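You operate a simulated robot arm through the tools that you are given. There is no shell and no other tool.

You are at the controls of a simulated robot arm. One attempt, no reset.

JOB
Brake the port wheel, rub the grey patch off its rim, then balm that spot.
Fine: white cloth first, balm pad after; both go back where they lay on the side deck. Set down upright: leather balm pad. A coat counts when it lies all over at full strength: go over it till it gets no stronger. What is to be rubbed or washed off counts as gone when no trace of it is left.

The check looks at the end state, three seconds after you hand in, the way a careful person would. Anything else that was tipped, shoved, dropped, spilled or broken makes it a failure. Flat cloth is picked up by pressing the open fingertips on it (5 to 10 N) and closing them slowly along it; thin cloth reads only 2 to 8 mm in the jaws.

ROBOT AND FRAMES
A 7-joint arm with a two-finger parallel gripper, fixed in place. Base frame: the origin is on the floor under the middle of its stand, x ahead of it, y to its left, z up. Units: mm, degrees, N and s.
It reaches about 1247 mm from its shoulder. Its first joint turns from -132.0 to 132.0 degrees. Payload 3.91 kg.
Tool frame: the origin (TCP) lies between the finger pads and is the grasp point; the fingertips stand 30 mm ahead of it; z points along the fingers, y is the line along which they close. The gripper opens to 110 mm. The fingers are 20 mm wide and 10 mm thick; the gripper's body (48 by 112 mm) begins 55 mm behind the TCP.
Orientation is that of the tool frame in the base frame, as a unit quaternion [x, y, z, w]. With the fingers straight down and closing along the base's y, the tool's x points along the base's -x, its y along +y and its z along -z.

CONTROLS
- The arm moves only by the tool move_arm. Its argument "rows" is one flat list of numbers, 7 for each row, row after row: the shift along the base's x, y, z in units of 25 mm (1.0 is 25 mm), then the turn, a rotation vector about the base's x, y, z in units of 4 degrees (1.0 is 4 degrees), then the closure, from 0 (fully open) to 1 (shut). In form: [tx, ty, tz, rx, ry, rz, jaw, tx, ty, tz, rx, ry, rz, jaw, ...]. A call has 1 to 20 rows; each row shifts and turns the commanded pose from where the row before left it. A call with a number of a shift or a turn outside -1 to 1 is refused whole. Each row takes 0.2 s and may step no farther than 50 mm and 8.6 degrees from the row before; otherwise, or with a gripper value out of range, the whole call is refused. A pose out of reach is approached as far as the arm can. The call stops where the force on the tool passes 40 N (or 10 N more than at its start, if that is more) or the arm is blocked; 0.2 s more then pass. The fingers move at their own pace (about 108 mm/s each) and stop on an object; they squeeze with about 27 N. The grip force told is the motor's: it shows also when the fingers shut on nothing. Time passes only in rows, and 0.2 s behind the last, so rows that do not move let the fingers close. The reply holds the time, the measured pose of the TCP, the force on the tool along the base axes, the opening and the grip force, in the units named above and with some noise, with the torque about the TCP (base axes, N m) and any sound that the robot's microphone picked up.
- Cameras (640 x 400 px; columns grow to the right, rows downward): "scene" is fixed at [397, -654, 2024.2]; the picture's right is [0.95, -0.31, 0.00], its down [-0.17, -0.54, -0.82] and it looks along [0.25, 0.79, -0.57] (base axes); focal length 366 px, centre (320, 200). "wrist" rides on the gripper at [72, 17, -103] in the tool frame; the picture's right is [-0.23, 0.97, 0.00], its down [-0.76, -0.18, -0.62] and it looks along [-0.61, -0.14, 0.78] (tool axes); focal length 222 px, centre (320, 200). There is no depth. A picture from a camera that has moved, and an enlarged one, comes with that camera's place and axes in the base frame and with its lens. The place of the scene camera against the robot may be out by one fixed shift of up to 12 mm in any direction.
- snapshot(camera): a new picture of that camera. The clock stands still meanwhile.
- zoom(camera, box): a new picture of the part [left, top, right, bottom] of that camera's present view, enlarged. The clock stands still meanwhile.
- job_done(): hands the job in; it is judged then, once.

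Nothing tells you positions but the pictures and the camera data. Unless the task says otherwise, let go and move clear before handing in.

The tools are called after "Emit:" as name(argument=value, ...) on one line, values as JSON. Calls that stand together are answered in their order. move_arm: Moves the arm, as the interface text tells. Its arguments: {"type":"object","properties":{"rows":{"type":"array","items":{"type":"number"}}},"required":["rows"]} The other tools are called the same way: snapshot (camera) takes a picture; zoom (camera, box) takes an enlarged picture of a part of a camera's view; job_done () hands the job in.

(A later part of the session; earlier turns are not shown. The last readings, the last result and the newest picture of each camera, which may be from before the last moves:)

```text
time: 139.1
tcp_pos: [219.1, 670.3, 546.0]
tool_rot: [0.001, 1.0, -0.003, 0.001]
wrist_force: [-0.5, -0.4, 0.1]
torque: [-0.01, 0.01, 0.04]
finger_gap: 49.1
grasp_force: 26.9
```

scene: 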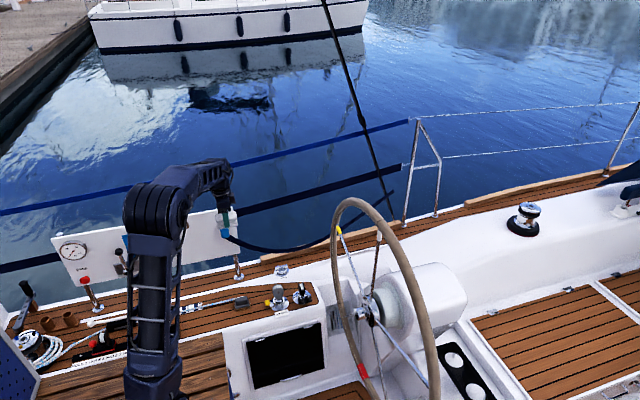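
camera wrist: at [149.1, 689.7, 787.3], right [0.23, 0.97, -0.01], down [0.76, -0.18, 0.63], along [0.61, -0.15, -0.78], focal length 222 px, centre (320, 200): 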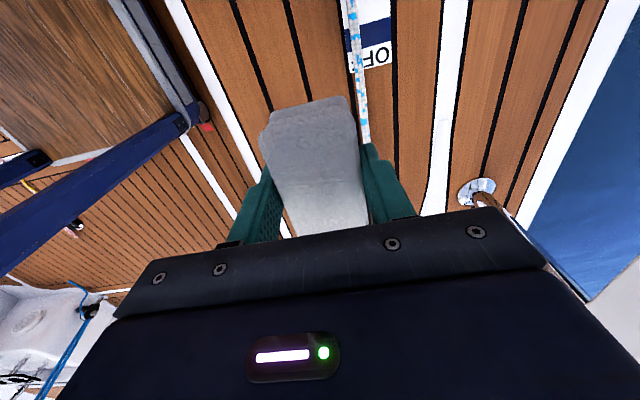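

Emit:
move_arm(rows=[0, 0, -0.04, 0, 0, 0, 1])

Emit:
move_arm(rows=[0, 0, -0.04, 0, 0, 0, 1])

Emit:
zoom(camera="scene", box=[180, 280, 240, 325])

```text
time: 139.5
tcp_pos: [219.7, 670.4, 545.0]
tool_rot: [0.002, 1.0, -0.003, 0.002]
wrist_force: [1.0, 0.1, 0.1]
torque: [0.02, -0.02, 0.02]
finger_gap: 49.3
grasp_force: 26.8
```

```text
time: 139.9
tcp_pos: [220.1, 671.0, 542.4]
tool_rot: [0.002, 1.0, -0.003, 0.001]
wrist_force: [0.5, -0.3, -1.4]
torque: [0.02, 0.01, -0.02]
finger_gap: 49.0
grasp_force: 26.9
```

```text
8.89 times, centred on (210, 302) of scene
camera zoom: at [397.0, -654.0, 2024.2], right [0.95, -0.31, 0.0], down [-0.17, -0.54, -0.82], along [0.25, 0.79, -0.57], focal length 3249 px, centre (1298, -711)
```

zoom: 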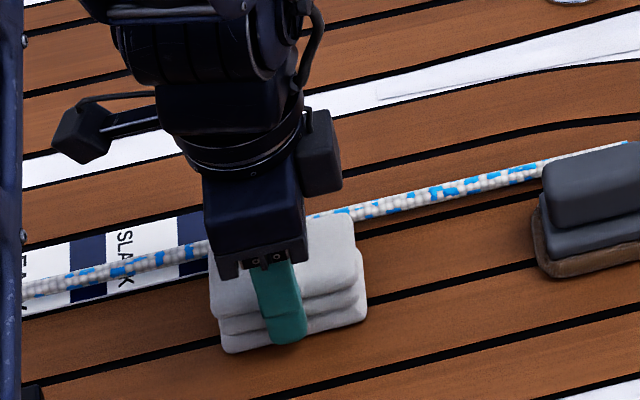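

Emit:
move_arm(rows=[0, 0, -0.04, 0, 0, 0, 1])

Emit:
move_arm(rows=[0, 0, -0.04, 0, 0, 0, 1])

Emit:
move_arm(rows=[0, 0, -0.04, 0, 0, 0, 1])

```text
time: 140.3
tcp_pos: [220.3, 669.5, 543.3]
tool_rot: [0.002, 1.0, -0.003, 0.0]
wrist_force: [0.1, -1.5, 4.8]
torque: [0.12, 0.14, 0.0]
finger_gap: 49.1
grasp_force: 27.0
```

```text
time: 140.7
tcp_pos: [220.4, 671.0, 541.3]
tool_rot: [0.002, 1.0, -0.003, 0.001]
wrist_force: [-0.2, -3.5, 16.0]
torque: [0.09, 0.62, 0.15]
finger_gap: 49.3
grasp_force: 26.7
```

```text
time: 141.1
tcp_pos: [220.1, 670.8, 541.7]
tool_rot: [0.002, 1.0, -0.003, 0.001]
wrist_force: [-0.3, -6.0, 24.6]
torque: [0.01, 0.59, 0.08]
finger_gap: 49.3
grasp_force: 27.1
```

The cloth is seated on the deck. I'll relieve the pressure, open just enough to clear it, and lift.

Emit:
move_arm(rows=[0, 0, 0.06, 0, 0, 0, 1, 0, 0, 0, 0, 0, 0, 1])

Emit:
move_arm(rows=[0, 0, 0, 0, 0, 0, 0.5, 0, 0, 0, 0, 0, 0, 0.45, 0, 0, 0, 0, 0, 0, 0.45])

Emit:
move_arm(rows=[0, 0, 0.3, 0, 0, 0, 0.45, 0, 0, 0.6, 0, 0, 0, 0.45, 0, 0, 1, 0, 0, 0, 0.45, 0, 0, 1, 0, 0, 0, 0.45, 0, 0, 1, 0, 0, 0, 0.45])

Emit:
zoom(camera="scene", box=[160, 260, 280, 340])

Emit:
snapshot(camera="wrist")

```text
time: 141.7
tcp_pos: [220.4, 670.2, 542.5]
tool_rot: [0.002, 1.0, -0.003, 0.001]
wrist_force: [-1.2, 2.9, 6.1]
torque: [0.33, 0.17, -0.02]
finger_gap: 49.5
grasp_force: 27.1
```

```text
time: 142.5
tcp_pos: [220.0, 670.9, 540.7]
tool_rot: [0.002, 1.0, -0.004, 0.0]
wrist_force: [0.3, -0.2, 0.4]
torque: [-0.01, 0.02, 0.04]
finger_gap: 60.9
grasp_force: 0.2
```

```text
time: 143.7
tcp_pos: [220.5, 668.7, 638.8]
tool_rot: [0.002, 1.0, -0.004, 0.001]
wrist_force: [-0.5, 0.2, -0.2]
torque: [0.0, -0.01, 0.0]
finger_gap: 60.3
grasp_force: 0.0
```

```text
5.00 times, centred on (220, 300) of scene
camera zoom: at [397.0, -654.0, 2024.2], right [0.95, -0.31, 0.0], down [-0.17, -0.54, -0.82], along [0.25, 0.79, -0.57], focal length 1827 px, centre (820, -300)
```

zoom: 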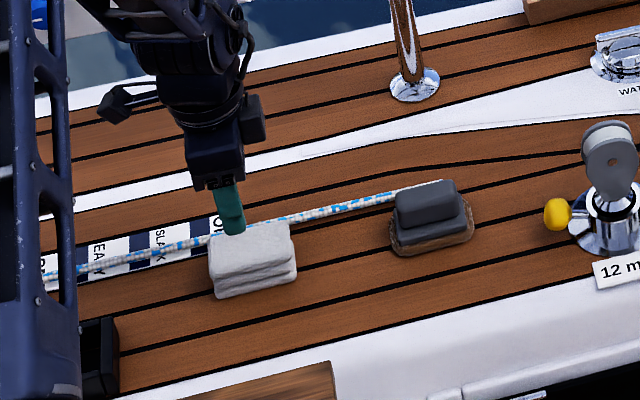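

```text
taken
camera wrist: at [147.6, 686.7, 743.1], right [0.23, 0.97, -0.01], down [0.76, -0.18, 0.63], along [0.61, -0.15, -0.78], focal length 222 px, centre (320, 200)
```

wrist: 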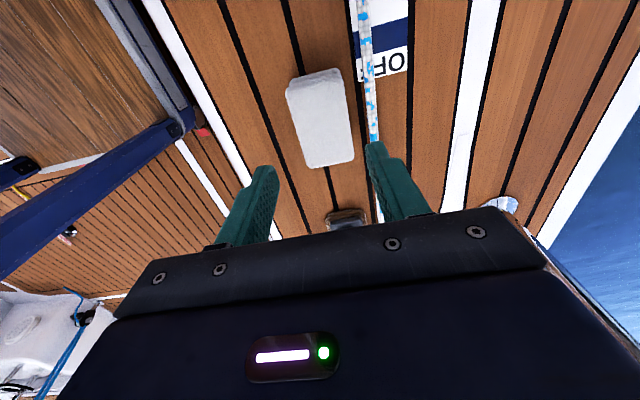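

The cloth lies back exactly where it was. Next the balm pad, about 180 mm further forward; I'll move above it.

Emit:
move_arm(rows=[0.5, 0, 0.8, 0, 0, 0, 0.3, 0.95, 0, 0.5, 0, 0, 0, 0.2, 0.95, 0, 0.3, 0, 0, 0, 0.2, 0.95, 0, 0.3, 0, 0, 0, 0.2, 0.95, 0, 0.2, 0, 0, 0, 0.2, 0.95, 0, 0.1, 0, 0, 0, 0.2, 0.95, 0, 0, 0, 0, 0, 0.2, 0.9, 0, 0, 0, 0, 0, 0.2])

Emit:
snapshot(camera="wrist")

Emit:
zoom(camera="scene", box=[200, 270, 290, 330])

```text
time: 145.5
tcp_pos: [398.6, 669.8, 693.6]
tool_rot: [0.002, 1.0, -0.002, 0.001]
wrist_force: [0.6, 0.4, 0.5]
torque: [-0.02, -0.02, -0.03]
finger_gap: 87.9
grasp_force: 0.0
```

```text
taken
camera wrist: at [326.2, 687.3, 797.5], right [0.23, 0.97, -0.01], down [0.76, -0.18, 0.63], along [0.61, -0.15, -0.78], focal length 222 px, centre (320, 200)
```

wrist: 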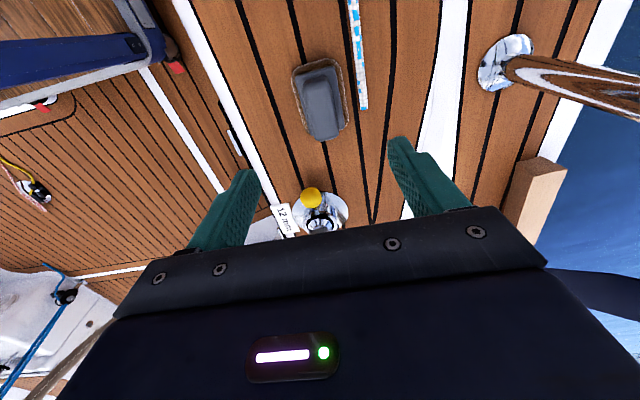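

```text
6.67 times, centred on (245, 300) of scene
camera zoom: at [397.0, -654.0, 2024.2], right [0.95, -0.31, 0.0], down [-0.17, -0.54, -0.82], along [0.25, 0.79, -0.57], focal length 2436 px, centre (820, -467)
```

zoom: 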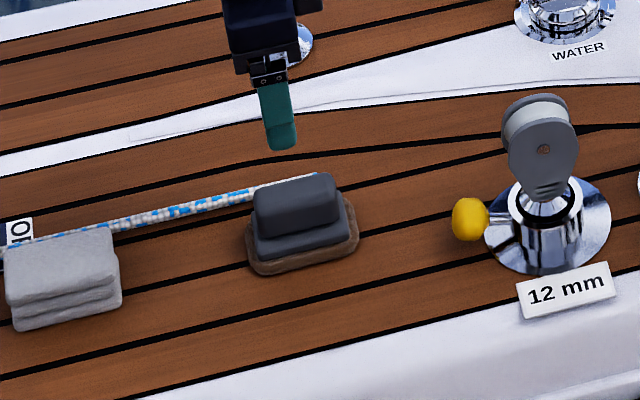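

Emit:
zoom(camera="wrist", box=[270, 40, 370, 150])

```text
3.64 times, centred on (320, 95) of wrist
camera zoom: at [326.2, 687.3, 797.5], right [0.23, 0.97, -0.01], down [0.76, -0.18, 0.63], along [0.61, -0.15, -0.78], focal length 808 px, centre (320, 582)
```

zoom: 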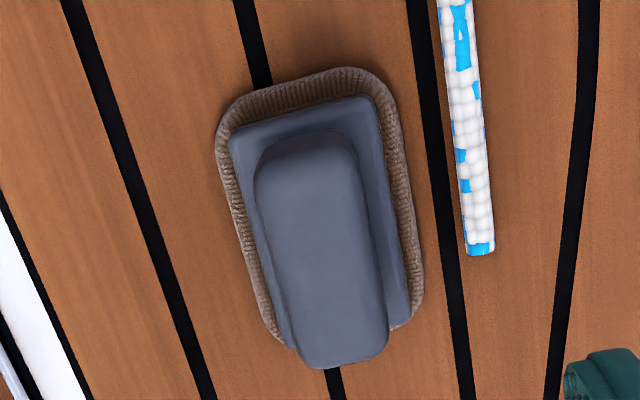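

The pad's handle is a ridge about 30 mm wide and 58 mm long along x, top near z=543, centre near (402, 670). I'll descend with the jaws partly open to straddle it.

Emit:
move_arm(rows=[0.14, 0, -1, 0, 0, 0, 0.4, 0, 0, -1, 0, 0, 0, 0.45, 0, 0, -1, 0, 0, 0, 0.45, 0, 0, -1, 0, 0, 0, 0.45, 0, 0, -0.6, 0, 0, 0, 0.45])

Emit:
snapshot(camera="wrist")

Emit:
zoom(camera="scene", box=[210, 270, 270, 325])

```text
time: 146.7
tcp_pos: [401.9, 669.9, 580.5]
tool_rot: [0.002, 1.0, -0.003, 0.001]
wrist_force: [-0.3, -0.3, 0.2]
torque: [0.0, 0.01, -0.01]
finger_gap: 60.4
grasp_force: 0.0
```

```text
taken
camera wrist: at [329.4, 687.9, 684.3], right [0.23, 0.97, 0.0], down [0.76, -0.18, 0.63], along [0.61, -0.15, -0.78], focal length 222 px, centre (320, 200)
```

wrist: 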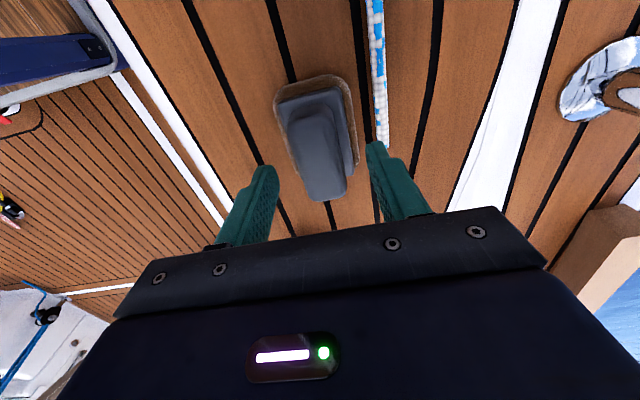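

```text
7.27 times, centred on (240, 298) of scene
camera zoom: at [397.0, -654.0, 2024.2], right [0.95, -0.31, 0.0], down [-0.17, -0.54, -0.82], along [0.25, 0.79, -0.57], focal length 2658 px, centre (902, -509)
```

zoom: 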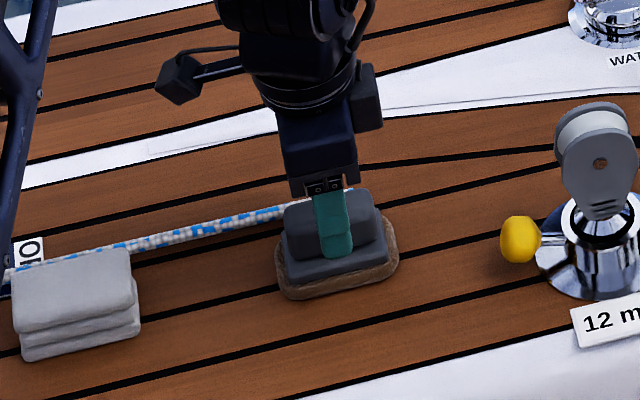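

Well centred over the handle. I'll lower the last 26 mm and check clearance before closing.

Emit:
move_arm(rows=[0, -0.02, -0.5, 0, 0, 0, 0.45, 0, 0, -0.3, 0, 0, 0, 0.45, 0, 0, -0.2, 0, 0, 0, 0.45])

Emit:
zoom(camera="wrist", box=[220, 80, 420, 230])

Emit:
zoom(camera="scene", box=[220, 280, 265, 320])

```text
time: 147.5
tcp_pos: [399.8, 669.8, 555.0]
tool_rot: [0.001, 1.0, -0.002, 0.001]
wrist_force: [-0.1, -0.8, -0.2]
torque: [-0.02, -0.03, 0.02]
finger_gap: 60.7
grasp_force: 0.0
```

```text
2.67 times, centred on (320, 155) of wrist
camera zoom: at [328.4, 687.5, 658.8], right [0.23, 0.97, -0.01], down [0.76, -0.18, 0.63], along [0.61, -0.15, -0.78], focal length 592 px, centre (320, 320)
```

zoom: 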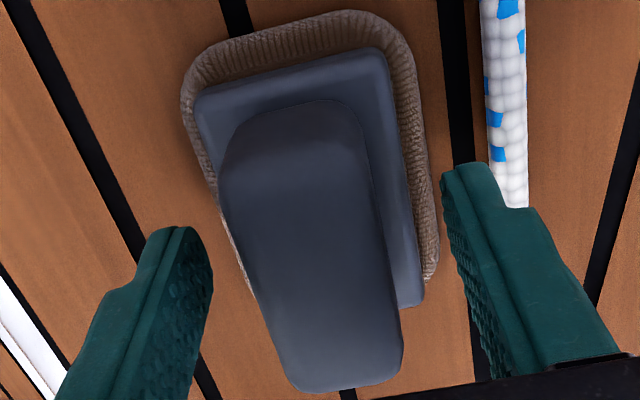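

```text
10.00 times, centred on (242, 300) of scene
camera zoom: at [397.0, -654.0, 2024.2], right [0.95, -0.31, 0.0], down [-0.17, -0.54, -0.82], along [0.25, 0.79, -0.57], focal length 3655 px, centre (1095, -800)
```

zoom: 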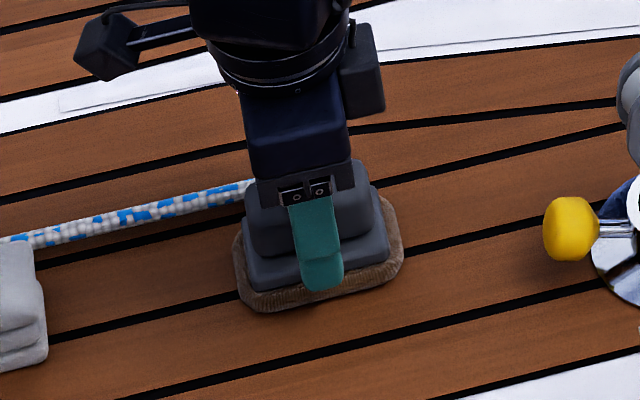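

Handle is centred between the fingers. I'll close on it.

Emit:
move_arm(rows=[0, 0, 0, 0, 0, 0, 0.55, 0, 0, 0, 0, 0, 0, 0.65, 0, 0, 0, 0, 0, 0, 0.75, 0, 0, 0, 0, 0, 0, 1, 0, 0, 0, 0, 0, 0, 1])

Emit:
zoom(camera="wrist", box=[220, 80, 420, 230])

Emit:
zoom(camera="scene", box=[220, 280, 265, 320])

```text
time: 148.7
tcp_pos: [401.1, 669.9, 555.3]
tool_rot: [0.002, 1.0, -0.003, 0.0]
wrist_force: [-0.2, 0.8, 2.1]
torque: [0.06, 0.01, 0.06]
finger_gap: 29.5
grasp_force: 27.0
```

```text
2.67 times, centred on (320, 155) of wrist
camera zoom: at [328.3, 687.5, 659.0], right [0.23, 0.97, -0.01], down [0.76, -0.18, 0.63], along [0.61, -0.15, -0.78], focal length 592 px, centre (320, 320)
```

zoom: 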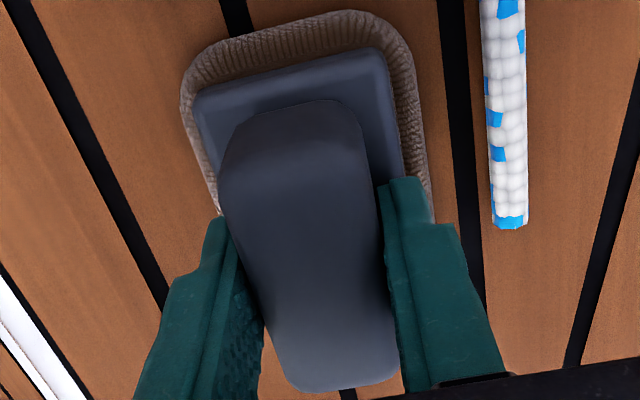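

```text
10.00 times, centred on (242, 300) of scene
camera zoom: at [397.0, -654.0, 2024.2], right [0.95, -0.31, 0.0], down [-0.17, -0.54, -0.82], along [0.25, 0.79, -0.57], focal length 3655 px, centre (1095, -800)
```

zoom: 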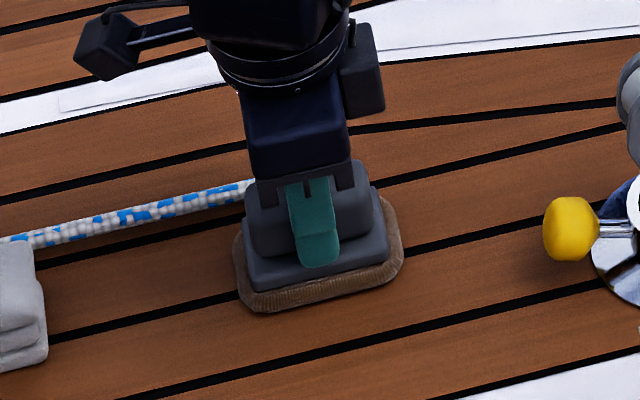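

The pad is held firmly (29.5 mm, 27 N) without shifting. I'll lift it straight up.

Emit:
move_arm(rows=[0, 0, 0.3, 0, 0, 0, 1, 0, 0, 0.7, 0, 0, 0, 1, 0, 0, 1, 0, 0, 0, 1, 0, 0, 1, 0, 0, 0, 1, 0, 0, 1, 0, 0, 0, 1, 0, 0, 1, 0, 0, 0, 1])

Emit:
snapshot(camera="wrist")

Emit:
zoom(camera="scene", box=[180, 230, 300, 330])

```text
time: 150.1
tcp_pos: [400.6, 668.6, 679.1]
tool_rot: [0.001, 1.0, -0.004, 0.001]
wrist_force: [0.6, -0.2, -0.7]
torque: [0.02, 0.0, -0.02]
finger_gap: 29.6
grasp_force: 27.0
```

```text
taken
camera wrist: at [329.1, 686.9, 783.8], right [0.23, 0.97, -0.01], down [0.76, -0.18, 0.63], along [0.61, -0.15, -0.78], focal length 222 px, centre (320, 200)
```

wrist: 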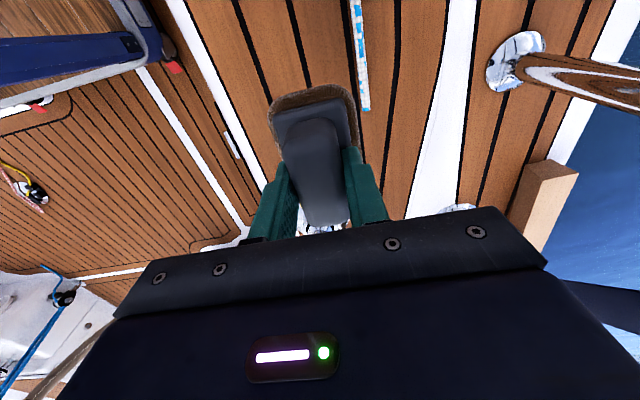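

```text
4.00 times, centred on (240, 280) of scene
camera zoom: at [397.0, -654.0, 2024.2], right [0.95, -0.31, 0.0], down [-0.17, -0.54, -0.82], along [0.25, 0.79, -0.57], focal length 1462 px, centre (640, -120)
```

zoom: 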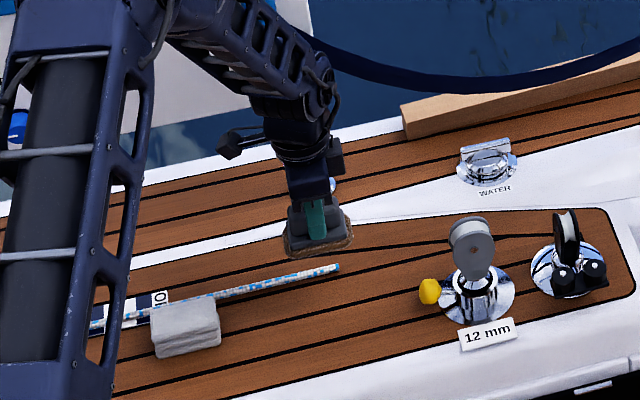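

The pad hangs level in the grip. I'll carry it up and over toward the wheel along the earlier route.

Emit:
move_arm(rows=[0, -0.1, 1, 0, 0, 0, 1, 0, -0.1, 1, 0, 0, 0, 1, 0, -0.29, 1, 0, 0, 0, 1, 0, -0.29, 1, 0, 0, 0, 1, 0, -0.29, 1, 0, 0, 0, 1, 0, -0.29, 1, 0, 0, 0, 1, 0, -0.29, 1, 0, 0, 0, 1, 0, -0.29, 1, 0, 0, 0, 1, 0, -0.29, 1, 0, 0, 0, 1, 0, -0.29, 1, 0, 0, 0, 1, 0, -0.29, 1, 0, 0, 0, 1, 0, -0.29, 1, 0, 0, 0, 1, 0, -0.29, 1, 0, 0, 0, 1, 0, -0.29, 1, 0, 0, 0, 1, 0, -0.29, 1, 0, 0, 0, 1, 0, -0.29, 1, 0, 0, 0, 1, 0, -0.29, 1, 0, 0, 0, 1, 0, -0.29, 1, 0, 0, 0, 1, 0, -0.29, 1, 0, 0, 0, 1, 0, -0.29, 1, 0, 0, 0, 1])

Emit:
move_arm(rows=[0.5, -0.675, 0.9, 0, 0, 0, 1, 0.6, -0.675, 0.9, 0, 0, 0, 1, 0.8, -0.675, 0.9, 0, 0, 0, 1, 0.8, -0.675, 0.9, 0, 0, 0, 1, 0.8, -0.675, 0.9, 0, 0, 0, 1, 0.8, -0.675, 0.9, 0, 0, 0, 1, 0.8, -0.675, 0.9, 0, 0, 0, 1, 0.8, -0.675, 0.9, 0, 0, 0, 1, 0.8, -0.675, 0.9, 0, 0, 0, 1, 0.8, -0.675, 0.9, 0, 0, 0, 1, 0.8, -0.675, 0.9, 0, 0, 0, 1, 0.8, -0.675, 0.9, 0, 0, 0, 1, 0.8, -0.675, 0.9, 0, 0, 0, 1, 0.8, -0.675, 0.9, 0, 0, 0, 1])

Emit:
snapshot(camera="scene")

```text
time: 154.3
tcp_pos: [400.6, 533.4, 1179.0]
tool_rot: [0.002, 1.0, -0.004, -0.001]
wrist_force: [0.3, 0.8, -0.5]
torque: [-0.01, 0.06, 0.01]
finger_gap: 29.2
grasp_force: 27.0
```

```text
time: 157.3
tcp_pos: [669.7, 299.8, 1495.5]
tool_rot: [0.001, 1.0, -0.003, 0.001]
wrist_force: [0.6, 1.6, -0.2]
torque: [-0.01, -0.03, 0.01]
finger_gap: 29.1
grasp_force: 26.7
```

```text
taken
```

scene: 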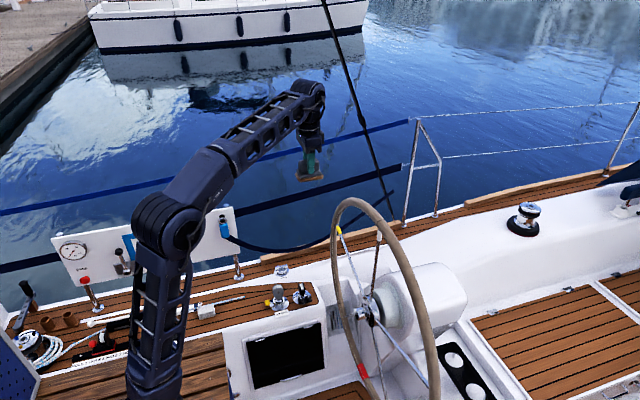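

Level and clear. I'll bring the pad above the cleaned spot.

Emit:
move_arm(rows=[0.92, -0.28, -0.38, 0, 0, 0, 1, 0.92, -0.28, -0.38, 0, 0, 0, 1, 0.92, -0.28, -0.38, 0, 0, 0, 1, 0.92, -0.28, -0.38, 0, 0, 0, 1, 0.92, -0.28, -0.38, 0, 0, 0, 1, 0.92, -0.28, -0.38, 0, 0, 0, 1, 0.92, -0.28, -0.38, 0, 0, 0, 1, 0.92, -0.28, -0.38, 0, 0, 0, 1, 0.92, -0.28, -0.38, 0, 0, 0, 1, 0.92, -0.28, -0.38, 0, 0, 0, 1])

Emit:
snapshot(camera="wrist")

Emit:
zoom(camera="scene", box=[340, 150, 420, 240])

```text
time: 159.5
tcp_pos: [898.5, 227.3, 1399.3]
tool_rot: [0.002, 1.0, -0.002, 0.001]
wrist_force: [-0.6, 0.3, 0.0]
torque: [0.01, -0.03, 0.02]
finger_gap: 29.6
grasp_force: 26.7
```

```text
taken
camera wrist: at [826.1, 245.8, 1503.7], right [0.23, 0.97, 0.0], down [0.76, -0.18, 0.63], along [0.61, -0.15, -0.78], focal length 222 px, centre (320, 200)
```

wrist: 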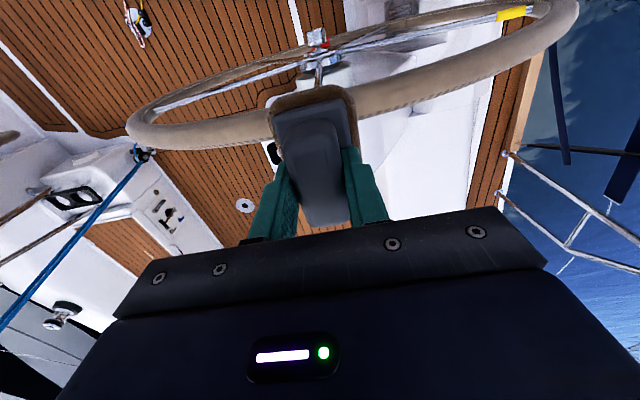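

```text
4.44 times, centred on (380, 195) of scene
camera zoom: at [397.0, -654.0, 2024.2], right [0.95, -0.31, 0.0], down [-0.17, -0.54, -0.82], along [0.25, 0.79, -0.57], focal length 1624 px, centre (53, 222)
```

zoom: 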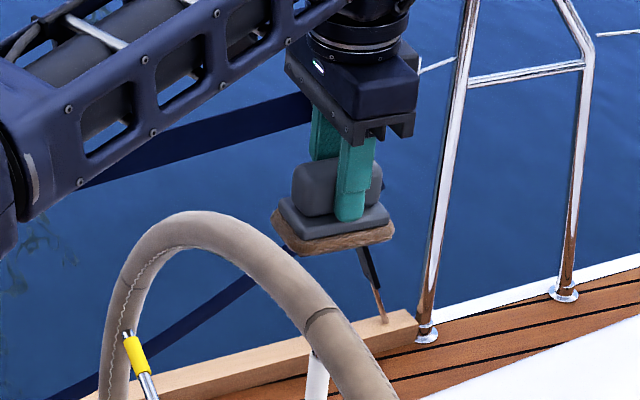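

The pad is level above the spot. I'll tilt 8°, lower to just above the rim, then feel for contact.

Emit:
move_arm(rows=[0.12, -0.037, -0.8, 0, 0.67, 0, 1, 0.12, -0.037, -0.8, 0, 0.67, 0, 1, 0.12, -0.037, -0.8, 0, 0.66, 0, 1])

Emit:
move_arm(rows=[0, 0, -0.12, 0, 0, 0, 1])

Emit:
move_arm(rows=[0, 0, -0.12, 0, 0, 0, 1])

Emit:
move_arm(rows=[0, 0, -0.08, 0, 0, 0, 1])

```text
time: 160.3
tcp_pos: [908.7, 224.8, 1339.7]
tool_rot: [0.001, 0.998, -0.003, -0.069]
wrist_force: [-0.4, -1.1, 0.3]
torque: [0.0, -0.02, -0.01]
finger_gap: 29.4
grasp_force: 26.8
```

```text
time: 160.7
tcp_pos: [907.0, 224.2, 1334.7]
tool_rot: [0.002, 0.998, -0.004, -0.07]
wrist_force: [0.1, -0.6, -0.5]
torque: [-0.05, 0.01, -0.04]
finger_gap: 29.7
grasp_force: 27.2
```

```text
time: 161.1
tcp_pos: [909.0, 224.8, 1332.3]
tool_rot: [0.002, 0.998, -0.003, -0.069]
wrist_force: [-1.0, -0.2, -0.4]
torque: [-0.03, 0.0, -0.02]
finger_gap: 29.4
grasp_force: 27.0
```

```text
time: 161.5
tcp_pos: [908.2, 225.1, 1330.4]
tool_rot: [0.002, 0.998, -0.003, -0.07]
wrist_force: [0.4, 0.6, -0.5]
torque: [0.01, 0.02, -0.01]
finger_gap: 29.5
grasp_force: 26.7
```

Emit:
move_arm(rows=[0, 0, -0.08, 0, 0, 0, 1])

Emit:
move_arm(rows=[0, 0, -0.06, 0, 0, 0, 1])

Emit:
move_arm(rows=[0, 0, -0.05, 0, 0, 0, 1])

Emit:
move_arm(rows=[0, 0, -0.05, 0, 0, 0, 1])

```text
time: 161.9
tcp_pos: [908.2, 225.7, 1329.3]
tool_rot: [0.002, 0.998, -0.004, -0.069]
wrist_force: [-0.3, 0.0, -0.6]
torque: [-0.02, 0.01, 0.0]
finger_gap: 29.3
grasp_force: 27.2
```

```text
time: 162.3
tcp_pos: [907.5, 224.5, 1328.0]
tool_rot: [0.002, 0.998, -0.003, -0.069]
wrist_force: [-0.4, 0.6, -0.2]
torque: [0.02, 0.02, 0.03]
finger_gap: 29.8
grasp_force: 27.3
```

```text
time: 162.7
tcp_pos: [906.8, 224.5, 1327.0]
tool_rot: [0.002, 0.998, -0.003, -0.069]
wrist_force: [-0.2, 0.6, -1.4]
torque: [-0.02, 0.01, 0.01]
finger_gap: 29.5
grasp_force: 27.3
```

```text
time: 163.1
tcp_pos: [907.6, 225.4, 1325.4]
tool_rot: [0.002, 0.998, -0.003, -0.069]
wrist_force: [0.3, 0.8, 0.2]
torque: [0.01, -0.04, -0.02]
finger_gap: 29.4
grasp_force: 27.0
```

Emit:
move_arm(rows=[0, 0, -0.05, 0, 0, 0, 1])

Emit:
move_arm(rows=[0, 0, -0.04, 0, 0, 0, 1])

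Emit:
move_arm(rows=[0, 0, -0.04, 0, 0, 0, 1])

```text
time: 163.5
tcp_pos: [907.3, 225.6, 1324.0]
tool_rot: [0.001, 0.998, -0.003, -0.068]
wrist_force: [0.3, 0.1, 1.0]
torque: [0.08, 0.07, 0.0]
finger_gap: 29.4
grasp_force: 27.0
```

```text
time: 163.9
tcp_pos: [907.0, 225.4, 1324.1]
tool_rot: [0.001, 0.998, -0.002, -0.068]
wrist_force: [4.1, 0.4, 12.1]
torque: [0.37, -0.12, -0.1]
finger_gap: 29.6
grasp_force: 27.0
```

```text
time: 164.3
tcp_pos: [906.1, 224.0, 1323.6]
tool_rot: [0.001, 0.998, -0.003, -0.068]
wrist_force: [11.3, 0.3, 29.3]
torque: [0.24, -0.47, -0.04]
finger_gap: 29.2
grasp_force: 26.9
```

Contact made; I pressed a bit hard, so I'll ease off 1 mm and then stroke along the arc.

Emit:
move_arm(rows=[0, 0, 0.04, 0, 0, 0, 1, 0, 0, 0, 0, 0, 0, 1])

Emit:
move_arm(rows=[0, -0.366, -0.0032, 0.25, 0, 0, 1, 0, -0.366, -0.0096, 0.25, 0, 0, 1, 0, -0.366, -0.016, 0.25, 0, 0, 1, 0, -0.366, -0.0224, 0.25, 0, 0, 1])

```text
time: 164.9
tcp_pos: [905.7, 225.0, 1324.0]
tool_rot: [0.001, 0.998, -0.002, -0.068]
wrist_force: [7.8, -2.0, 31.8]
torque: [0.13, -0.35, -0.03]
finger_gap: 29.6
grasp_force: 27.3
```

```text
time: 165.3
tcp_pos: [906.2, 222.6, 1324.0]
tool_rot: [-0.001, 0.998, 0.005, -0.067]
wrist_force: [-1.1, 1.5, 4.3]
torque: [-0.11, 0.08, -0.03]
finger_gap: 29.6
grasp_force: 26.4
stopped in row 1: the force on the tool passed its limit at 47 N (the readings are from after the stop); the commanded pose is now the measured one
```

The force limit tripped and reset the pose; contact is now light at 4 N. I'll try a slow stroke from here.

Emit:
move_arm(rows=[0, -0.366, -0.006, 0.25, 0, 0, 1, 0, -0.366, -0.0128, 0.25, 0, 0, 1])

Emit:
move_arm(rows=[0, -0.366, -0.02, 0.25, 0, 0, 1, 0, -0.366, -0.026, 0.25, 0, 0, 1])

```text
time: 165.9
tcp_pos: [906.0, 207.6, 1325.5]
tool_rot: [-0.003, 0.997, 0.023, -0.067]
wrist_force: [2.6, 13.9, 26.4]
torque: [0.17, -0.03, 0.03]
finger_gap: 29.5
grasp_force: 26.8
```

```text
time: 166.3
tcp_pos: [905.8, 201.9, 1325.4]
tool_rot: [-0.004, 0.997, 0.029, -0.067]
wrist_force: [0.5, -1.4, 6.8]
torque: [-0.27, -0.04, 0.02]
finger_gap: 29.4
grasp_force: 27.0
stopped in row 1: the force on the tool passed its limit at 42 N (the readings are from after the stop); the commanded pose is now the measured one
```

Emit:
zoom(camera="scene", box=[360, 180, 408, 230])

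Emit:
move_arm(rows=[0, -0.36, 0, 0.1, 0, 0, 1])

Emit:
move_arm(rows=[0, -0.36, 0, 0.2, 0, 0, 1])

```text
8.00 times, centred on (384, 205) of scene
camera zoom: at [397.0, -654.0, 2024.2], right [0.95, -0.31, 0.0], down [-0.17, -0.54, -0.82], along [0.25, 0.79, -0.57], focal length 2924 px, centre (-192, 160)
```

zoom: 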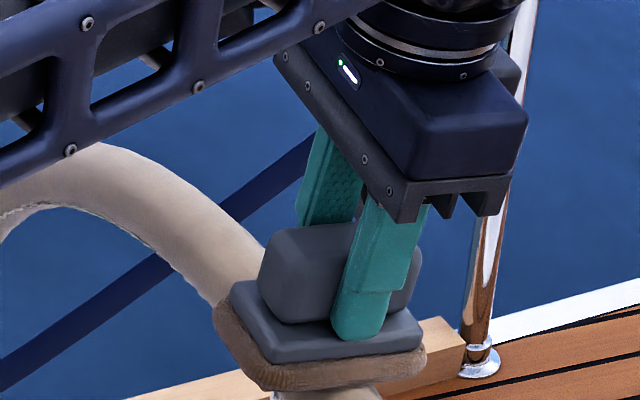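

```text
time: 166.7
tcp_pos: [905.0, 193.6, 1325.2]
tool_rot: [-0.005, 0.997, 0.033, -0.065]
wrist_force: [1.7, 3.2, 9.9]
torque: [-0.04, -0.01, 0.0]
finger_gap: 29.1
grasp_force: 26.4
```

```text
time: 167.1
tcp_pos: [905.0, 185.9, 1326.0]
tool_rot: [-0.007, 0.997, 0.04, -0.066]
wrist_force: [2.9, 9.3, 20.0]
torque: [0.09, -0.07, 0.04]
finger_gap: 29.2
grasp_force: 27.3
```

I'll ease off a touch and stroke back, keeping the press moderate.

Emit:
move_arm(rows=[0, -0.3, -0.01, 0.2, 0, 0, 1])

Emit:
move_arm(rows=[0, 0.36, 0.01, -0.25, 0, 0, 1, 0, 0.36, 0.01, -0.25, 0, 0, 1])

Emit:
move_arm(rows=[0, 0.36, 0, -0.25, 0, 0, 1, 0, 0.36, 0, -0.25, 0, 0, 1])

```text
time: 167.5
tcp_pos: [904.8, 177.1, 1325.4]
tool_rot: [-0.006, 0.997, 0.046, -0.066]
wrist_force: [2.2, 14.1, 27.9]
torque: [0.27, -0.01, -0.03]
finger_gap: 29.5
grasp_force: 26.4
```

```text
time: 168.1
tcp_pos: [905.5, 192.5, 1325.2]
tool_rot: [-0.002, 0.997, 0.029, -0.067]
wrist_force: [5.4, -16.7, 18.6]
torque: [-1.32, -0.25, 0.18]
finger_gap: 29.5
grasp_force: 27.3
```

```text
time: 168.7
tcp_pos: [905.0, 212.6, 1324.6]
tool_rot: [-0.003, 0.998, 0.011, -0.066]
wrist_force: [1.3, -8.0, 9.8]
torque: [-0.71, 0.02, 0.06]
finger_gap: 29.3
grasp_force: 27.2
```

Emit:
move_arm(rows=[0, 0.36, -0.003, -0.25, 0, 0, 1, 0, 0.36, -0.006, -0.25, 0, 0, 1])

Emit:
move_arm(rows=[0, 0.36, -0.01, -0.25, 0, 0, 1, 0, 0.36, -0.012, -0.25, 0, 0, 1])

Emit:
move_arm(rows=[0, 0.36, -0.018, -0.25, 0, 0, 1, 0, 0.36, -0.02, -0.25, 0, 0, 1])

```text
time: 169.3
tcp_pos: [904.7, 232.0, 1324.7]
tool_rot: [-0.002, 0.998, -0.006, -0.066]
wrist_force: [1.6, -1.7, 4.1]
torque: [-0.04, -0.03, -0.03]
finger_gap: 29.6
grasp_force: 26.8
```

```text
time: 169.9
tcp_pos: [905.0, 247.2, 1326.0]
tool_rot: [0.0, 0.998, -0.024, -0.065]
wrist_force: [3.3, -8.7, 14.1]
torque: [-0.16, -0.11, -0.04]
finger_gap: 29.5
grasp_force: 27.1
```

```text
time: 170.7
tcp_pos: [905.6, 264.9, 1325.9]
tool_rot: [0.002, 0.997, -0.041, -0.064]
wrist_force: [3.9, 0.4, 7.8]
torque: [0.13, -0.1, -0.05]
finger_gap: 29.3
grasp_force: 27.0
stopped in row 2: the force on the tool passed its limit at 42 N (the readings are from after the stop); the commanded pose is now the measured one
```

The force rises at each end of the stroke. I'll lift and look at what the balm has covered so far.

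Emit:
move_arm(rows=[0, 0, 0.5, 0, 0, 0, 1, 0, 0, 1, 0, 0, 0, 1, 0, 0.5, 1, 0.5, -0.5, 0, 1, 0, 0.6, 0.8, 0.5, -0.5, 0, 1])

Emit:
zoom(camera="scene", box=[364, 200, 404, 230])

Emit:
snapshot(camera="wrist")

Emit:
zoom(camera="wrist", box=[190, 110, 286, 170])

```text
time: 171.7
tcp_pos: [906.7, 292.9, 1408.9]
tool_rot: [0.001, 1.0, -0.006, -0.03]
wrist_force: [1.1, -0.4, -1.3]
torque: [0.02, -0.01, -0.01]
finger_gap: 29.4
grasp_force: 26.9
```

```text
13.33 times, centred on (384, 215) of scene
camera zoom: at [397.0, -654.0, 2024.2], right [0.95, -0.31, 0.0], down [-0.17, -0.54, -0.82], along [0.25, 0.79, -0.57], focal length 4873 px, centre (-533, 0)
```

zoom: 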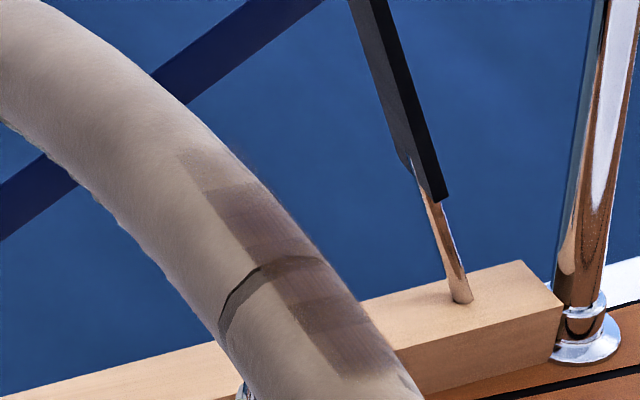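

```text
taken
camera wrist: at [841.0, 310.7, 1516.9], right [0.23, 0.97, -0.02], down [0.8, -0.17, 0.58], along [0.56, -0.15, -0.82], focal length 222 px, centre (320, 200)
```

wrist: 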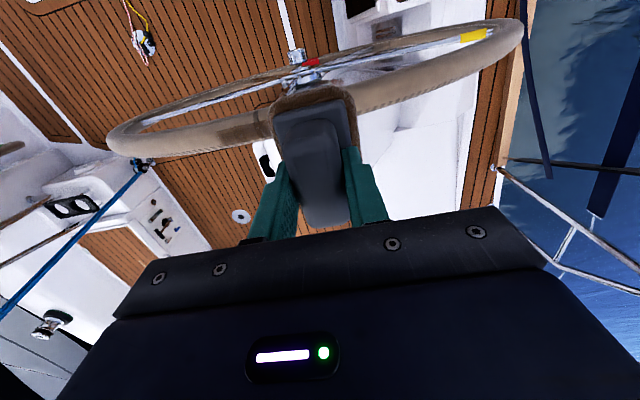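

```text
6.67 times, centred on (238, 140) of wrist
camera zoom: at [841.0, 310.7, 1516.9], right [0.23, 0.97, -0.02], down [0.8, -0.17, 0.58], along [0.56, -0.15, -0.82], focal length 1481 px, centre (867, 600)
```

zoom: 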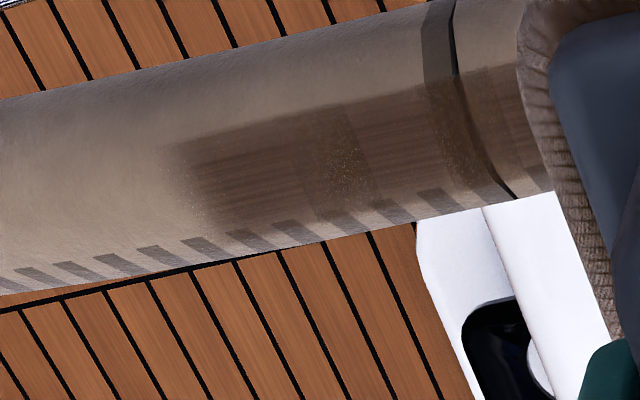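

The balm takes only on the spot itself, showing brown; it's strong at the starboard end and still light at the port end. I'll go back down at the port end first and work along in stations.

Emit:
move_arm(rows=[0.01, -0.18, -0.74, -0.3, 0.29, 0, 1, 0.01, -0.18, -0.74, -0.3, 0.29, 0, 1, 0.01, -0.18, -0.74, -0.3, 0.29, 0, 1, 0.01, -0.18, -0.7, -0.3, 0.28, 0, 1])

Emit:
move_arm(rows=[0, 0, -0.1, 0, 0, 0, 1, 0, 0, -0.1, 0, 0, 0, 1])

Emit:
move_arm(rows=[0, 0, -0.06, 0, 0, 0, 1])

Emit:
move_arm(rows=[0, 0, -0.05, 0, 0, 0, 1])

```text
time: 172.7
tcp_pos: [908.0, 275.8, 1335.5]
tool_rot: [0.001, 0.996, -0.047, -0.07]
wrist_force: [-0.8, 0.1, -0.7]
torque: [0.03, -0.03, 0.02]
finger_gap: 29.4
grasp_force: 27.2
```

```text
time: 173.3
tcp_pos: [908.1, 275.7, 1329.3]
tool_rot: [0.001, 0.996, -0.048, -0.069]
wrist_force: [0.5, 0.8, -0.4]
torque: [-0.02, 0.02, -0.02]
finger_gap: 29.3
grasp_force: 26.9
```

```text
time: 173.7
tcp_pos: [907.2, 275.3, 1326.7]
tool_rot: [0.002, 0.996, -0.048, -0.07]
wrist_force: [0.0, 0.2, -0.6]
torque: [-0.03, 0.01, -0.03]
finger_gap: 29.4
grasp_force: 26.8
```

```text
time: 174.1
tcp_pos: [907.7, 275.2, 1327.1]
tool_rot: [0.002, 0.996, -0.047, -0.07]
wrist_force: [-0.2, -0.1, -1.2]
torque: [0.0, 0.0, -0.02]
finger_gap: 29.1
grasp_force: 26.4
```

Emit:
move_arm(rows=[0, 0, -0.05, 0, 0, 0, 1])

Emit:
move_arm(rows=[0, 0, -0.04, 0, 0, 0, 1])

Emit:
move_arm(rows=[0, 0, -0.03, 0, 0, 0, 1])

```text
time: 174.5
tcp_pos: [906.4, 275.4, 1326.1]
tool_rot: [0.003, 0.996, -0.047, -0.07]
wrist_force: [3.2, 2.5, 5.8]
torque: [0.25, -0.15, -0.1]
finger_gap: 29.6
grasp_force: 26.4
```

```text
time: 174.9
tcp_pos: [907.4, 275.1, 1326.6]
tool_rot: [0.002, 0.996, -0.047, -0.069]
wrist_force: [3.8, 2.3, 16.0]
torque: [0.42, -0.12, -0.1]
finger_gap: 29.4
grasp_force: 27.0
```

```text
time: 175.3
tcp_pos: [906.3, 275.0, 1324.6]
tool_rot: [0.002, 0.997, -0.047, -0.069]
wrist_force: [7.2, 1.2, 27.3]
torque: [0.56, -0.27, -0.14]
finger_gap: 29.7
grasp_force: 26.7
```

The torque readings suggest the rim is effectively flat over this stretch, so my arc-following tilt was pressing with the pad's edges. I'll level the pad sideways and use flat strokes instead.

Emit:
move_arm(rows=[0, 0, 0.15, 0.5, 0, 0, 1, 0, -0.1, 0, 0.5, 0, 0, 1, 0, -0.1, 0, 0.37, 0, 0, 1])

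Emit:
move_arm(rows=[0, 0, -0.06, 0, 0, 0, 1])

Emit:
move_arm(rows=[0, 0, -0.05, 0, 0, 0, 1])

```text
time: 176.1
tcp_pos: [907.7, 270.9, 1327.0]
tool_rot: [-0.001, 0.997, 0.0, -0.071]
wrist_force: [0.1, 0.3, -0.5]
torque: [-0.01, 0.03, 0.03]
finger_gap: 29.2
grasp_force: 27.3
```

```text
time: 176.5
tcp_pos: [906.1, 270.5, 1326.0]
tool_rot: [-0.002, 0.998, 0.0, -0.071]
wrist_force: [-1.1, 0.9, -0.5]
torque: [0.0, -0.02, 0.0]
finger_gap: 29.3
grasp_force: 27.4
```

```text
time: 176.9
tcp_pos: [907.0, 270.8, 1325.6]
tool_rot: [-0.001, 0.998, 0.0, -0.07]
wrist_force: [-0.2, -0.3, -0.2]
torque: [-0.01, 0.02, -0.02]
finger_gap: 29.4
grasp_force: 27.3
```

Emit:
move_arm(rows=[0, 0, -0.04, 0, 0, 0, 1])

Emit:
move_arm(rows=[0, 0, -0.03, 0, 0, 0, 1])

Emit:
move_arm(rows=[0, 0, -0.03, 0, 0, 0, 1])

```text
time: 177.3
tcp_pos: [906.6, 270.8, 1325.2]
tool_rot: [-0.002, 0.997, -0.001, -0.071]
wrist_force: [0.0, 0.2, -0.2]
torque: [-0.01, 0.0, -0.01]
finger_gap: 29.6
grasp_force: 26.9
```

```text
time: 177.7
tcp_pos: [906.2, 269.4, 1324.8]
tool_rot: [-0.002, 0.998, 0.0, -0.07]
wrist_force: [1.7, 1.6, 1.7]
torque: [-0.01, -0.08, 0.01]
finger_gap: 29.2
grasp_force: 26.8
```

```text
time: 178.1
tcp_pos: [905.7, 269.6, 1323.7]
tool_rot: [-0.001, 0.998, 0.001, -0.069]
wrist_force: [5.1, 2.8, 15.3]
torque: [0.03, -0.24, -0.01]
finger_gap: 29.3
grasp_force: 26.7
```

Even contact now (15 N, no edge torque). I'll stroke flat along y.

Emit:
move_arm(rows=[0, -0.4, 0, 0, 0, 0, 1, 0, -0.4, 0, 0, 0, 0, 1, 0, -0.4, 0, 0, 0, 0, 1])

Emit:
move_arm(rows=[0, -0.4, 0, 0, 0, 0, 1, 0, -0.4, 0, 0, 0, 0, 1, 0, -0.4, 0, 0, 0, 0, 1])

Emit:
move_arm(rows=[0, -0.4, 0, 0, 0, 0, 1, 0, -0.4, 0, 0, 0, 0, 1, 0, -0.4, 0, 0, 0, 0, 1])

```text
time: 179.0
tcp_pos: [907.6, 243.2, 1324.7]
tool_rot: [-0.002, 0.998, 0.002, -0.07]
wrist_force: [-0.1, 3.1, 5.9]
torque: [-0.02, 0.06, 0.0]
finger_gap: 29.5
grasp_force: 27.1
stopped in row 3: the force on the tool passed its limit at 41 N (the readings are from after the stop); the commanded pose is now the measured one
```

```text
time: 179.8
tcp_pos: [904.6, 213.6, 1323.8]
tool_rot: [-0.003, 0.998, 0.002, -0.068]
wrist_force: [4.2, 12.0, 21.7]
torque: [0.43, -0.13, 0.0]
finger_gap: 29.4
grasp_force: 26.8
```

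```text
time: 180.6
tcp_pos: [905.1, 183.1, 1324.6]
tool_rot: [-0.002, 0.998, 0.001, -0.067]
wrist_force: [1.3, 14.1, 24.7]
torque: [0.57, 0.01, 0.0]
finger_gap: 29.4
grasp_force: 26.7
```

Flat strokes keep the contact even. I'll go back and forth over the whole length several times.

Emit:
move_arm(rows=[0, 0, 0.015, 0, 0, 0, 1, 0, 0.4, 0, 0, 0, 0, 1, 0, 0.4, 0, 0, 0, 0, 1, 0, 0.4, 0, 0, 0, 0, 1, 0, 0.4, 0, 0, 0, 0, 1, 0, 0.4, 0, 0, 0, 0, 1, 0, 0.4, 0, 0, 0, 0, 1, 0, 0.4, 0, 0, 0, 0, 1, 0, 0.4, 0, 0, 0, 0, 1, 0, 0.4, 0, 0, 0, 0, 1])

Emit:
move_arm(rows=[0, -0.4, 0, 0, 0, 0, 1, 0, -0.4, 0, 0, 0, 0, 1, 0, -0.4, 0, 0, 0, 0, 1, 0, -0.4, 0, 0, 0, 0, 1, 0, -0.4, 0, 0, 0, 0, 1, 0, -0.4, 0, 0, 0, 0, 1, 0, -0.4, 0, 0, 0, 0, 1, 0, -0.4, 0, 0, 0, 0, 1, 0, -0.4, 0, 0, 0, 0, 1])

```text
time: 182.8
tcp_pos: [906.1, 272.2, 1324.9]
tool_rot: [-0.003, 0.998, 0.001, -0.07]
wrist_force: [-0.5, -1.9, 1.8]
torque: [-0.02, 0.04, -0.02]
finger_gap: 29.8
grasp_force: 27.0
```

```text
time: 184.8
tcp_pos: [905.1, 180.5, 1325.7]
tool_rot: [-0.003, 0.998, 0.0, -0.068]
wrist_force: [0.3, -0.2, -1.0]
torque: [-0.03, 0.0, 0.02]
finger_gap: 29.4
grasp_force: 27.1
```

Emit:
move_arm(rows=[0, 0, -0.03, 0, 0, 0, 1])

Emit:
move_arm(rows=[0, 0, -0.02, 0, 0, 0, 1])

Emit:
zoom(camera="scene", box=[360, 185, 408, 235])

```text
time: 185.2
tcp_pos: [905.7, 179.7, 1322.4]
tool_rot: [-0.002, 0.998, 0.0, -0.068]
wrist_force: [2.4, -1.5, 6.6]
torque: [-0.06, -0.13, 0.03]
finger_gap: 29.4
grasp_force: 27.0
```

```text
time: 185.6
tcp_pos: [906.6, 181.2, 1324.4]
tool_rot: [-0.003, 0.998, 0.0, -0.067]
wrist_force: [4.3, -4.6, 17.7]
torque: [-0.24, -0.12, 0.0]
finger_gap: 29.2
grasp_force: 27.2
```

```text
8.00 times, centred on (384, 210) of scene
camera zoom: at [397.0, -654.0, 2024.2], right [0.95, -0.31, 0.0], down [-0.17, -0.54, -0.82], along [0.25, 0.79, -0.57], focal length 2924 px, centre (-192, 120)
```

zoom: 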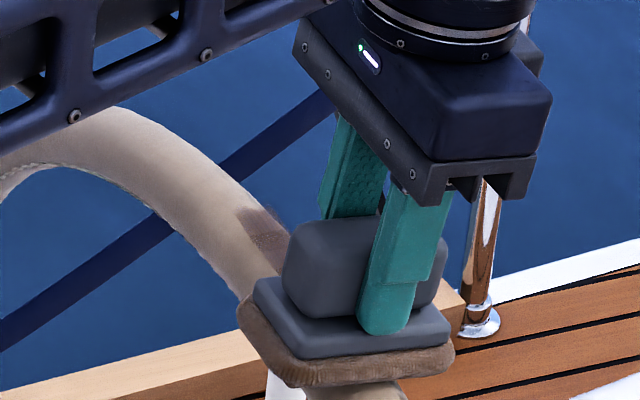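

Emit:
move_arm(rows=[0, 0.4, 0, 0, 0, 0, 1, 0, 0.4, 0, 0, 0, 0, 1, 0, 0.4, 0, 0, 0, 0, 1, 0, 0.4, 0, 0, 0, 0, 1, 0, 0.4, 0, 0, 0, 0, 1, 0, 0.4, 0, 0, 0, 0, 1, 0, 0.4, 0, 0, 0, 0, 1, 0, 0.4, 0, 0, 0, 0, 1, 0, 0.4, 0, 0, 0, 0, 1, 0, 0.3, 0, 0, 0, 0, 1])

```text
time: 186.7
tcp_pos: [907.0, 223.7, 1324.3]
tool_rot: [-0.001, 0.998, 0.001, -0.068]
wrist_force: [2.1, -2.2, 10.1]
torque: [0.11, -0.09, -0.02]
finger_gap: 29.4
grasp_force: 27.3
stopped in row 5: the force on the tool passed its limit at 41 N (the readings are from after the stop); the commanded pose is now the measured one
```

Emit:
move_arm(rows=[0, 0.4, 0, 0, 0, 0, 1, 0, 0.4, 0, 0, 0, 0, 1, 0, 0.4, 0, 0, 0, 0, 1, 0, 0.4, 0, 0, 0, 0, 1, 0, 0.4, 0, 0, 0, 0, 1, 0, 0.3, 0, 0, 0, 0, 1])

```text
time: 188.1
tcp_pos: [906.5, 279.8, 1323.9]
tool_rot: [0.0, 0.998, 0.001, -0.069]
wrist_force: [2.9, -11.0, 16.3]
torque: [-0.52, -0.07, 0.07]
finger_gap: 29.7
grasp_force: 27.0
```

Good contact at the port end. I'll rub this end back and forth.

Emit:
move_arm(rows=[0, -0.4, 0, 0, 0, 0, 1, 0, -0.4, 0, 0, 0, 0, 1, 0, -0.4, 0, 0, 0, 0, 1, 0, 0.4, 0, 0, 0, 0, 1, 0, 0.4, 0, 0, 0, 0, 1, 0, 0.4, 0, 0, 0, 0, 1, 0, -0.4, 0, 0, 0, 0, 1, 0, -0.4, 0, 0, 0, 0, 1, 0, -0.4, 0, 0, 0, 0, 1, 0, 0.4, 0, 0, 0, 0, 1, 0, 0.4, 0, 0, 0, 0, 1, 0, 0.4, 0, 0, 0, 0, 1])

Emit:
move_arm(rows=[0, 0, 0.6, 0, 0, 0, 1, 0, 0.5, 1, 0, 0, 0, 1, 0, 0.8, 1, 0, -0.5, 0, 1, 0, 0.4, 0.8, 0, -0.5, 0, 1])

Emit:
zoom(camera="scene", box=[364, 200, 404, 230])

Emit:
zoom(camera="wrist", box=[170, 100, 290, 180])

```text
time: 190.7
tcp_pos: [907.9, 278.6, 1324.1]
tool_rot: [-0.002, 0.998, 0.001, -0.068]
wrist_force: [4.5, -13.7, 17.7]
torque: [-0.74, -0.2, 0.07]
finger_gap: 29.6
grasp_force: 26.7
```

```text
time: 191.7
tcp_pos: [905.0, 321.9, 1406.0]
tool_rot: [-0.002, 0.999, 0.001, -0.034]
wrist_force: [0.8, -0.2, 0.3]
torque: [0.02, 0.02, -0.01]
finger_gap: 29.5
grasp_force: 26.6
out of reach, approached as far as the arm can: row 4
```

```text
13.33 times, centred on (384, 215) of scene
camera zoom: at [397.0, -654.0, 2024.2], right [0.95, -0.31, 0.0], down [-0.17, -0.54, -0.82], along [0.25, 0.79, -0.57], focal length 4873 px, centre (-533, 0)
```

zoom: 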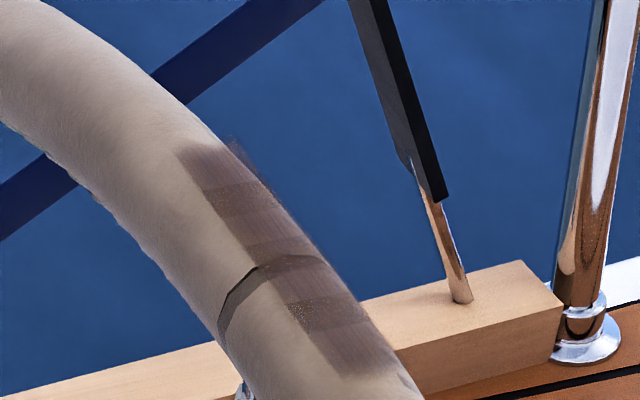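

```text
5.00 times, centred on (230, 140) of wrist
camera zoom: at [839.0, 338.4, 1515.0], right [0.22, 0.97, -0.01], down [0.8, -0.18, 0.57], along [0.55, -0.14, -0.82], focal length 1111 px, centre (770, 500)
```

zoom: 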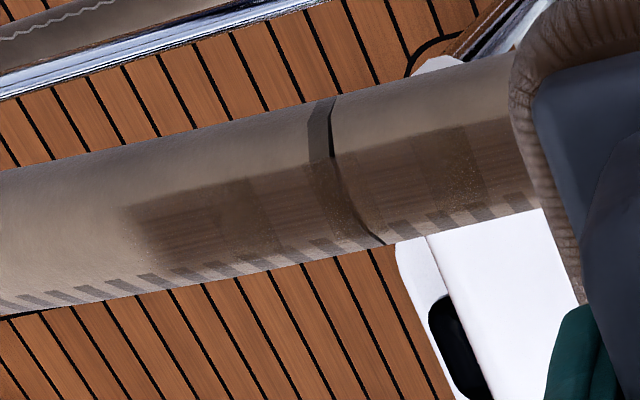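

The whole spot now shows the brown balm, including the port end; the banding is the same overlap pattern the grey patch had. I'll go over it more and compare until it no longer darkens.

Emit:
move_arm(rows=[0.025, -0.43, -0.76, 0, 0.25, 0, 1, 0.025, -0.43, -0.76, 0, 0.25, 0, 1, 0.025, -0.43, -0.76, 0, 0.25, 0, 1, 0.025, -0.43, -0.76, 0, 0.27, 0, 1])

Emit:
move_arm(rows=[0, 0, -0.08, 0, 0, 0, 1, 0, 0, -0.06, 0, 0, 0, 1])

Emit:
move_arm(rows=[0, 0, -0.04, 0, 0, 0, 1])

```text
time: 192.7
tcp_pos: [908.6, 278.4, 1329.8]
tool_rot: [-0.001, 0.998, -0.001, -0.07]
wrist_force: [-0.4, -0.3, -0.4]
torque: [-0.03, -0.03, 0.0]
finger_gap: 29.2
grasp_force: 27.3
```

```text
time: 193.3
tcp_pos: [907.6, 279.2, 1327.9]
tool_rot: [-0.002, 0.998, 0.001, -0.069]
wrist_force: [0.1, -1.2, -0.9]
torque: [0.0, -0.02, 0.02]
finger_gap: 29.4
grasp_force: 27.2
```

```text
time: 193.7
tcp_pos: [907.6, 279.1, 1326.1]
tool_rot: [-0.002, 0.998, 0.001, -0.069]
wrist_force: [0.1, 0.1, 0.0]
torque: [-0.01, 0.0, -0.02]
finger_gap: 29.2
grasp_force: 27.0
```

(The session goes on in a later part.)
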